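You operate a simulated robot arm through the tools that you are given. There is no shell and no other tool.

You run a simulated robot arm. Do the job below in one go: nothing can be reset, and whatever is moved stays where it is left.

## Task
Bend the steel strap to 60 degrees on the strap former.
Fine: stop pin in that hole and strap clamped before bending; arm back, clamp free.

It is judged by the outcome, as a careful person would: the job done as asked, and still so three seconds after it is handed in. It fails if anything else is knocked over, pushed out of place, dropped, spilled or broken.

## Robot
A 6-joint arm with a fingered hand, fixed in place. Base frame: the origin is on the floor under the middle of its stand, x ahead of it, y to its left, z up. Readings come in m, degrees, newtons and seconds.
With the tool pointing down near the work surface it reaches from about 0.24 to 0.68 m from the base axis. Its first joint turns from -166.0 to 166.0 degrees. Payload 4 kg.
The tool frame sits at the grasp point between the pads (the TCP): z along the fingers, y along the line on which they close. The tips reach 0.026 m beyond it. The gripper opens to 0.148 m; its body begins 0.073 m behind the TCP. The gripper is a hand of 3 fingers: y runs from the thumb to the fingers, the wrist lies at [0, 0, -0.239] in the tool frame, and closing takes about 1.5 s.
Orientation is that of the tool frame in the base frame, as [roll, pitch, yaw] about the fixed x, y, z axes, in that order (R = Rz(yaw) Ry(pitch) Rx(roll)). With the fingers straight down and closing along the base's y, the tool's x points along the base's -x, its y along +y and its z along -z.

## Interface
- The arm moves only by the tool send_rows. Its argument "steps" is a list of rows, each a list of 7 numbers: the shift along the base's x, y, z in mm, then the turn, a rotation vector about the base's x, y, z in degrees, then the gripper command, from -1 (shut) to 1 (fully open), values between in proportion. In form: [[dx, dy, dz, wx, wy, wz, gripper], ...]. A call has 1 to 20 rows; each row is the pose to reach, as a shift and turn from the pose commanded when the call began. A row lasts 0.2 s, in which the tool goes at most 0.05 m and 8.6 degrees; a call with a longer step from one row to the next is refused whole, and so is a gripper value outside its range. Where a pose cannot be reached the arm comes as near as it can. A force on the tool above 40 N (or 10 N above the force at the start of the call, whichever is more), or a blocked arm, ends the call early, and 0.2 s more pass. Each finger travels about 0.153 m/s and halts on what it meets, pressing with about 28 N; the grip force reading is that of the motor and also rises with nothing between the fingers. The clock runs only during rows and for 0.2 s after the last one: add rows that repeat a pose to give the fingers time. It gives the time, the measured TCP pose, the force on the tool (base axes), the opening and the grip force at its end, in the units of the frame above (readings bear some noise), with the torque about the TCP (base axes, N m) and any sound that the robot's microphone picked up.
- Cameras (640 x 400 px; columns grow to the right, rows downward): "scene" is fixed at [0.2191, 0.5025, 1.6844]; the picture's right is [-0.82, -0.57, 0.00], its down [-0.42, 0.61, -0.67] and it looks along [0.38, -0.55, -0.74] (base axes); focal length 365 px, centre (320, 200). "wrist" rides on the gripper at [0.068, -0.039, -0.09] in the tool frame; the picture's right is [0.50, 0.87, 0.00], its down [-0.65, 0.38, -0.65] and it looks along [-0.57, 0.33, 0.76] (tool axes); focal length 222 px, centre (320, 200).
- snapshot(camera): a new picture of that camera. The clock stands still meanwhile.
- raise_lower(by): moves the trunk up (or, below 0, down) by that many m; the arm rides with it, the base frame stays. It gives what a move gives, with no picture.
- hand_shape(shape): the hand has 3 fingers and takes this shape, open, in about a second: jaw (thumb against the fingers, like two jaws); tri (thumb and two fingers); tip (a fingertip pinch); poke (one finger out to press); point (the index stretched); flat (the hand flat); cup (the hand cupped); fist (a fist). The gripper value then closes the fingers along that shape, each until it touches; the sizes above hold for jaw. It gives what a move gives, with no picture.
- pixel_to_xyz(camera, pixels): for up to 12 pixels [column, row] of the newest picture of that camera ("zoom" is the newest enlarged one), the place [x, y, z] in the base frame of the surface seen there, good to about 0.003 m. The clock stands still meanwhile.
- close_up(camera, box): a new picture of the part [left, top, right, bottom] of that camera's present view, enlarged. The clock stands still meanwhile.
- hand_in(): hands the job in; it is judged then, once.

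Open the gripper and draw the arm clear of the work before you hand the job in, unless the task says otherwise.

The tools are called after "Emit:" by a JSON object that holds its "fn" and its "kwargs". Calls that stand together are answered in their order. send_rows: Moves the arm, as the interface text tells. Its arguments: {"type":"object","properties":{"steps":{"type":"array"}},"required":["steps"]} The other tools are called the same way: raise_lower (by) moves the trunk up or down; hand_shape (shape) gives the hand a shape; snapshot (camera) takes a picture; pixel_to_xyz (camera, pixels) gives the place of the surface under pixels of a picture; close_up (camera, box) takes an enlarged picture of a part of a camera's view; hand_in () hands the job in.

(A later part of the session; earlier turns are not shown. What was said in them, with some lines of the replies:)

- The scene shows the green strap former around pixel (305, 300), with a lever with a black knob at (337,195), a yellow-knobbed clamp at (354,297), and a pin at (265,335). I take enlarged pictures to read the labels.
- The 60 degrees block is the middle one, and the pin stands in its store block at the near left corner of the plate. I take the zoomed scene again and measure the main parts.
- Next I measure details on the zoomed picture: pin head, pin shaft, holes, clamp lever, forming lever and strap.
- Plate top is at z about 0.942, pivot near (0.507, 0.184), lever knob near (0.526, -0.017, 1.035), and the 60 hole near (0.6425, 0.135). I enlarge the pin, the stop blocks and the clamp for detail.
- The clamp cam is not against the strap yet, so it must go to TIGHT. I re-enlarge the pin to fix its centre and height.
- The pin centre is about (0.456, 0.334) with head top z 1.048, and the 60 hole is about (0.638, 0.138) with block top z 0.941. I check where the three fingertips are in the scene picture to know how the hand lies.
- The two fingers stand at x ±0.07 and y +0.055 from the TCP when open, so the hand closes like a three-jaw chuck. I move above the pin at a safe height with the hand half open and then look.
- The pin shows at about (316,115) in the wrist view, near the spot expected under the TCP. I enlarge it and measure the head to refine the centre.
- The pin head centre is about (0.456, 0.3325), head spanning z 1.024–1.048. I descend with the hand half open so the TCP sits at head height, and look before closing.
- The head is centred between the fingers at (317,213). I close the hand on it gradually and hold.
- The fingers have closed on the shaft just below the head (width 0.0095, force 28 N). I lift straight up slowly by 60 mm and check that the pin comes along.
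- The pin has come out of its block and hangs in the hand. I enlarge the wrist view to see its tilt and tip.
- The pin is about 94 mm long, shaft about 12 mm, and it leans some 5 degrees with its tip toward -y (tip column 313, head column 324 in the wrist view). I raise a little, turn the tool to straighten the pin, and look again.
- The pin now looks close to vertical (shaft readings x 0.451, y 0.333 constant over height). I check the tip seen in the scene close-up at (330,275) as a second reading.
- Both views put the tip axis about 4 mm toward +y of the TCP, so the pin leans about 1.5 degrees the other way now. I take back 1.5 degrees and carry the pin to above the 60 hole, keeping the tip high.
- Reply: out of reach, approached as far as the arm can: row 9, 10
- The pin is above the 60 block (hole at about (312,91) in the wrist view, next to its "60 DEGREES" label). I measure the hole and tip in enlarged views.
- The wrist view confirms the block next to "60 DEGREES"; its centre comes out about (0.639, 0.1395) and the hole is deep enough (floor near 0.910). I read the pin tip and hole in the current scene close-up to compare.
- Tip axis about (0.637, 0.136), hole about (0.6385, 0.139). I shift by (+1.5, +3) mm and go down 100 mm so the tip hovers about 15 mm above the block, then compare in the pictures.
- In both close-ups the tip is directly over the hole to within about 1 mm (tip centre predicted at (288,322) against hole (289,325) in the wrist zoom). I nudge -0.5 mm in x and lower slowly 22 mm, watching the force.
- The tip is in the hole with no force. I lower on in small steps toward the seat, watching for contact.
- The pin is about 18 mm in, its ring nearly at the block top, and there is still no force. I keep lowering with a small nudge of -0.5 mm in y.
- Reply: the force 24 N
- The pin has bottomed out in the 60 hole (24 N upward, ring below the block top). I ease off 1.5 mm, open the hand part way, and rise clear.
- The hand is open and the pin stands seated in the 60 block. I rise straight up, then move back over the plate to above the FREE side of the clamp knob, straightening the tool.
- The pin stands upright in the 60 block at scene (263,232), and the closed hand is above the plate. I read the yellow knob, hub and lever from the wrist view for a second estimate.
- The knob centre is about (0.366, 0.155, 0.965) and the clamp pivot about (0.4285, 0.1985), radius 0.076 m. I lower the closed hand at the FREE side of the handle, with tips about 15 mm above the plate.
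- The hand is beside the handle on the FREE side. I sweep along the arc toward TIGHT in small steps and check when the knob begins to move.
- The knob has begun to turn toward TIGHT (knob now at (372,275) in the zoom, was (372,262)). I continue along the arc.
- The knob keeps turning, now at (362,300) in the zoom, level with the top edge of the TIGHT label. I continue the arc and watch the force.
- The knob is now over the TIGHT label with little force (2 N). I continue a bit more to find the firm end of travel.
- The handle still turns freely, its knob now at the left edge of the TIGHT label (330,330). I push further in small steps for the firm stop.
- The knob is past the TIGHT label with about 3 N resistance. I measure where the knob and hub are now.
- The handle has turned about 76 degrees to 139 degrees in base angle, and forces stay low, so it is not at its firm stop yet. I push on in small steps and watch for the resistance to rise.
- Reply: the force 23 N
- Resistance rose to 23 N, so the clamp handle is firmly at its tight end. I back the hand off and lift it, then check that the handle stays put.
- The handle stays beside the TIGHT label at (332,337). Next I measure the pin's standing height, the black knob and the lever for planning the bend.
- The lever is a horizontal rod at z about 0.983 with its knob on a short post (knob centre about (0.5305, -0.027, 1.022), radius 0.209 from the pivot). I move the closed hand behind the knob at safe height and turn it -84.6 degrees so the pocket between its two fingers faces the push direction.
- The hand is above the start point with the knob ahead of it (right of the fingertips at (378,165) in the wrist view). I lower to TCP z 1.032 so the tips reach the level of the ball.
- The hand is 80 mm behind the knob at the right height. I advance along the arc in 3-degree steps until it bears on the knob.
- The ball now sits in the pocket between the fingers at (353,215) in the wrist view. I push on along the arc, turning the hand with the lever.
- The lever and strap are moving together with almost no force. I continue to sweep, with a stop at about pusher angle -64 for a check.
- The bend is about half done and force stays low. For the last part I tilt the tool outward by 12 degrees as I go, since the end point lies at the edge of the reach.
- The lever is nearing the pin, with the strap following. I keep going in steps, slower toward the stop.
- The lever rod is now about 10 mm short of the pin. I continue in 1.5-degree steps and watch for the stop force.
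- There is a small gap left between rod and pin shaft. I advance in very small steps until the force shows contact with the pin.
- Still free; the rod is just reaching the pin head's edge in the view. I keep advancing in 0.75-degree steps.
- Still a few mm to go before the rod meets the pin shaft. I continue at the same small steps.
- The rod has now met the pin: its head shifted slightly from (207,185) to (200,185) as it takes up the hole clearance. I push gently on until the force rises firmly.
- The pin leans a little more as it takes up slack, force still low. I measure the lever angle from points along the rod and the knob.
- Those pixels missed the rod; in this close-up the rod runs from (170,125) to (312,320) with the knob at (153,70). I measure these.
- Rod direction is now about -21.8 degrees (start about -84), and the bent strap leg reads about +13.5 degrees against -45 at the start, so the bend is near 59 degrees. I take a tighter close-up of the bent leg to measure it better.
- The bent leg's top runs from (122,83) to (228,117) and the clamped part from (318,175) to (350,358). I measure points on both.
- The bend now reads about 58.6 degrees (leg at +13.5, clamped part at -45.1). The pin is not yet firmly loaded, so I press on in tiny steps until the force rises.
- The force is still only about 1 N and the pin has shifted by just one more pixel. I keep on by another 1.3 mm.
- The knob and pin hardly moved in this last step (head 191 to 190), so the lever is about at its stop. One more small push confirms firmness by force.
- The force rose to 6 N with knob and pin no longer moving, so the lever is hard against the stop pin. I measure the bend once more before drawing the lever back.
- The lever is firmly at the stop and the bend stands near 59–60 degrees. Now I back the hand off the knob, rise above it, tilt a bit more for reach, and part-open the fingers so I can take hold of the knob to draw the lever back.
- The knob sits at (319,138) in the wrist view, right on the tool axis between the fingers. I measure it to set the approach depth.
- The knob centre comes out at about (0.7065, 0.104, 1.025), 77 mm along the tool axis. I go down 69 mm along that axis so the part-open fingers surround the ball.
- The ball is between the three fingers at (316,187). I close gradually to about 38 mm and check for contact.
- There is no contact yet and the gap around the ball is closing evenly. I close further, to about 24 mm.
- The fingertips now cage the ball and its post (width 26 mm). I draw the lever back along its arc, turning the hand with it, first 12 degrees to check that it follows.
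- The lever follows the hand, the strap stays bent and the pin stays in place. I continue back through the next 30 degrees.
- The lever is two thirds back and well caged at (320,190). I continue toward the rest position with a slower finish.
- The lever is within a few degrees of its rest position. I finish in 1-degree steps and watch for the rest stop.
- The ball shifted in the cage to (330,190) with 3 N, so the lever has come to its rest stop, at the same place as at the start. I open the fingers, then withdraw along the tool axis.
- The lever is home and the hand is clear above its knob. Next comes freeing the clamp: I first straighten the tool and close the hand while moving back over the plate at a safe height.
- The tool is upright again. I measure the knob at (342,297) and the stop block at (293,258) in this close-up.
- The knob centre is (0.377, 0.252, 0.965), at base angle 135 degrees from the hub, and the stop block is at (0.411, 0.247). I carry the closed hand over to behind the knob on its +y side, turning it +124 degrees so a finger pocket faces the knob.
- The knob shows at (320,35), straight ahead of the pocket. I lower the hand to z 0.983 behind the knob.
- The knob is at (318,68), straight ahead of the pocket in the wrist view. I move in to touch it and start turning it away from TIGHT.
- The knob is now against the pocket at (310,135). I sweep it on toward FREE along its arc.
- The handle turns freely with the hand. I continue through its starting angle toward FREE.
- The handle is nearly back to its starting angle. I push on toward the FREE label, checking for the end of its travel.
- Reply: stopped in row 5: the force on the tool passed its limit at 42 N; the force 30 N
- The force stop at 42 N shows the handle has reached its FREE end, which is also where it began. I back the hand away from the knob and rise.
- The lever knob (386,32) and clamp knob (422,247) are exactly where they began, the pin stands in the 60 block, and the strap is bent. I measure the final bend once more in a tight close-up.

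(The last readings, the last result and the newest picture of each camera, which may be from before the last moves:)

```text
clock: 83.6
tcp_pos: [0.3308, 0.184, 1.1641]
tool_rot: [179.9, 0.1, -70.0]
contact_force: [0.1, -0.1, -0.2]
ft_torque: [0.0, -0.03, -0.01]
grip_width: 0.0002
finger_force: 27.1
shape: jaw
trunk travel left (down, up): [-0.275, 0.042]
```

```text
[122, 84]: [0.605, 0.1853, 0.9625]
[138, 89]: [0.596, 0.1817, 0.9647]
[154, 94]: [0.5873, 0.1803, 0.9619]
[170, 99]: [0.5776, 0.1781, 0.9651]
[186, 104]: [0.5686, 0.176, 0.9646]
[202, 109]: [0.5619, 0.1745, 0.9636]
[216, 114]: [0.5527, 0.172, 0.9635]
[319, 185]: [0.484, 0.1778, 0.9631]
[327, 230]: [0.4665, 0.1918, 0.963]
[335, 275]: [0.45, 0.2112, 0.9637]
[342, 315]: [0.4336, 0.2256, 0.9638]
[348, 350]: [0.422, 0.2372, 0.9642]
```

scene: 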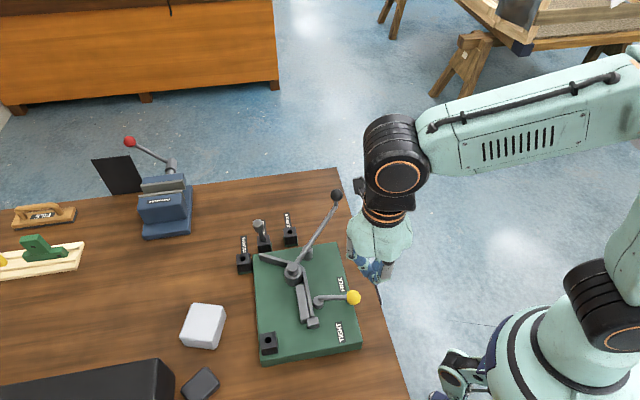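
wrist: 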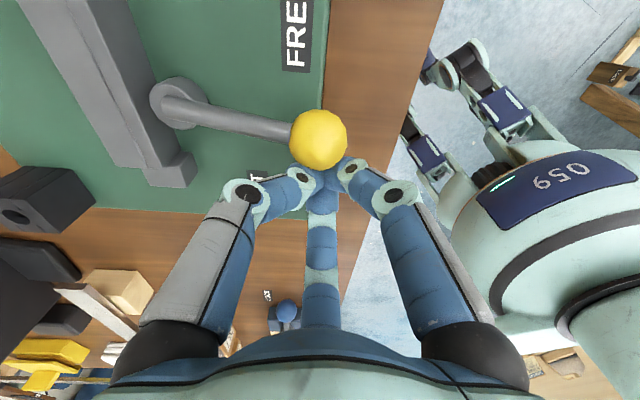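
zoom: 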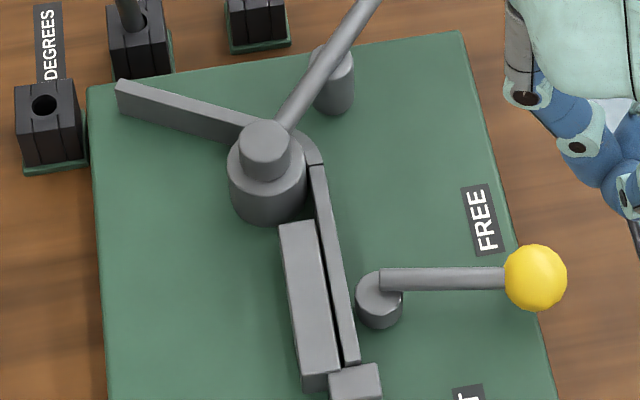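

The leg's edge slope and the measured points put the bend at about 59–60 degrees, with pin in the 60 hole, lever home and clamp at FREE. I draw the arm up and away and open the hand.

Emit:
{"fn": "send_rows", "kwargs": {"steps": [[0, -20, 25, 0, 0, -8, -1], [0, -50, 50, 0, 0, -16, -0.6], [0, -85, 75, 0, 0, -24, -0.2], [0, -120, 100, 0, 0, -32, 0.2], [0, -155, 115, 0, 0, -40, 0.6], [0, -185, 120, 0, 0, -48, 1], [0, -185, 120, 0, 0, -48, 1], [0, -185, 120, 0, 0, -48, 1], [0, -185, 120, 0, 0, -48, 1]]}}

Emit:
{"fn": "snapshot", "kwargs": {"camera": "scene"}}

Emit:
{"fn": "close_up", "kwargs": {"camera": "scene", "box": [220, 180, 390, 370]}}

```text
clock: 85.6
tcp_pos: [0.3296, 0.002, 1.2842]
tool_rot: [179.8, 0.1, -118.2]
contact_force: [0.1, 0.9, -0.3]
ft_torque: [-0.01, -0.03, -0.02]
grip_width: 0.148
finger_force: 0.1
shape: jaw
trunk travel left (down, up): [-0.275, 0.042]
```

```text
taken
```

scene: 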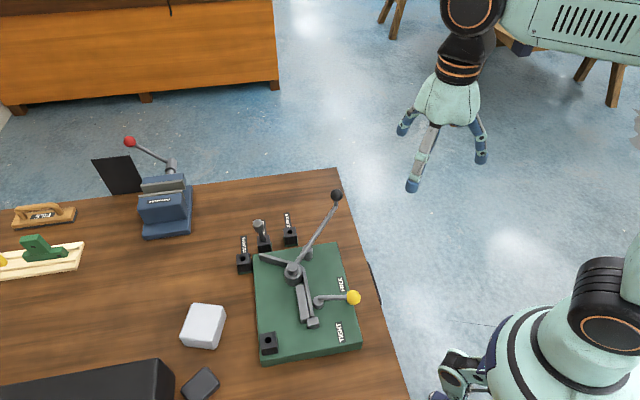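

```text
2.11 times, centred on (305, 275) of scene
```

zoom: 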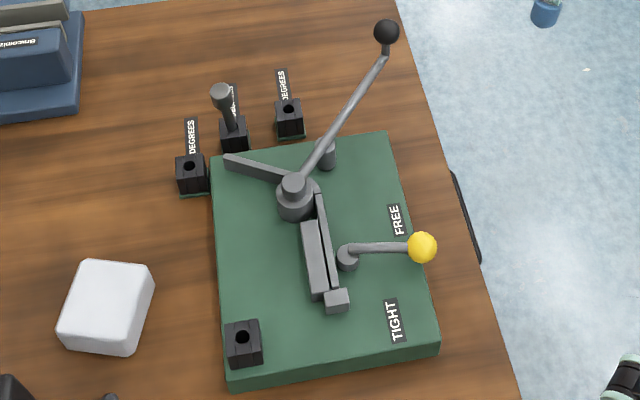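

The final view shows the strap bent, the pin in the 60 block at (228,125), the lever back at (386,32) and the clamp handle at its free end (422,247). Nothing else has moved and the arm is clear with the hand open, so I hand the job in.

Emit:
{"fn": "hand_in", "kwargs": {}}

```text
The job is handed in.
```

I bent the strap on the former to about 60 degrees and handed the job in. From the camera I measured between 58 and 60 degrees, give or take about a degree.

- **Stop pin:** it went into the 60-degree hole and bottomed out before the bend. It is still in that hole. It now leans a few degrees, because the lever pushed it across the hole's clearance.
- **Clamp:** I turned it to TIGHT until it stopped firmly before bending. It is now back at its free end, which is the position it started in.
- **Bend:** I swung the lever until it stopped against the pin and would go no further.
- **Finish:** the lever is back at its rest position. In the last pictures nothing else on the bench had moved. The robot hand is open and clear of the work.
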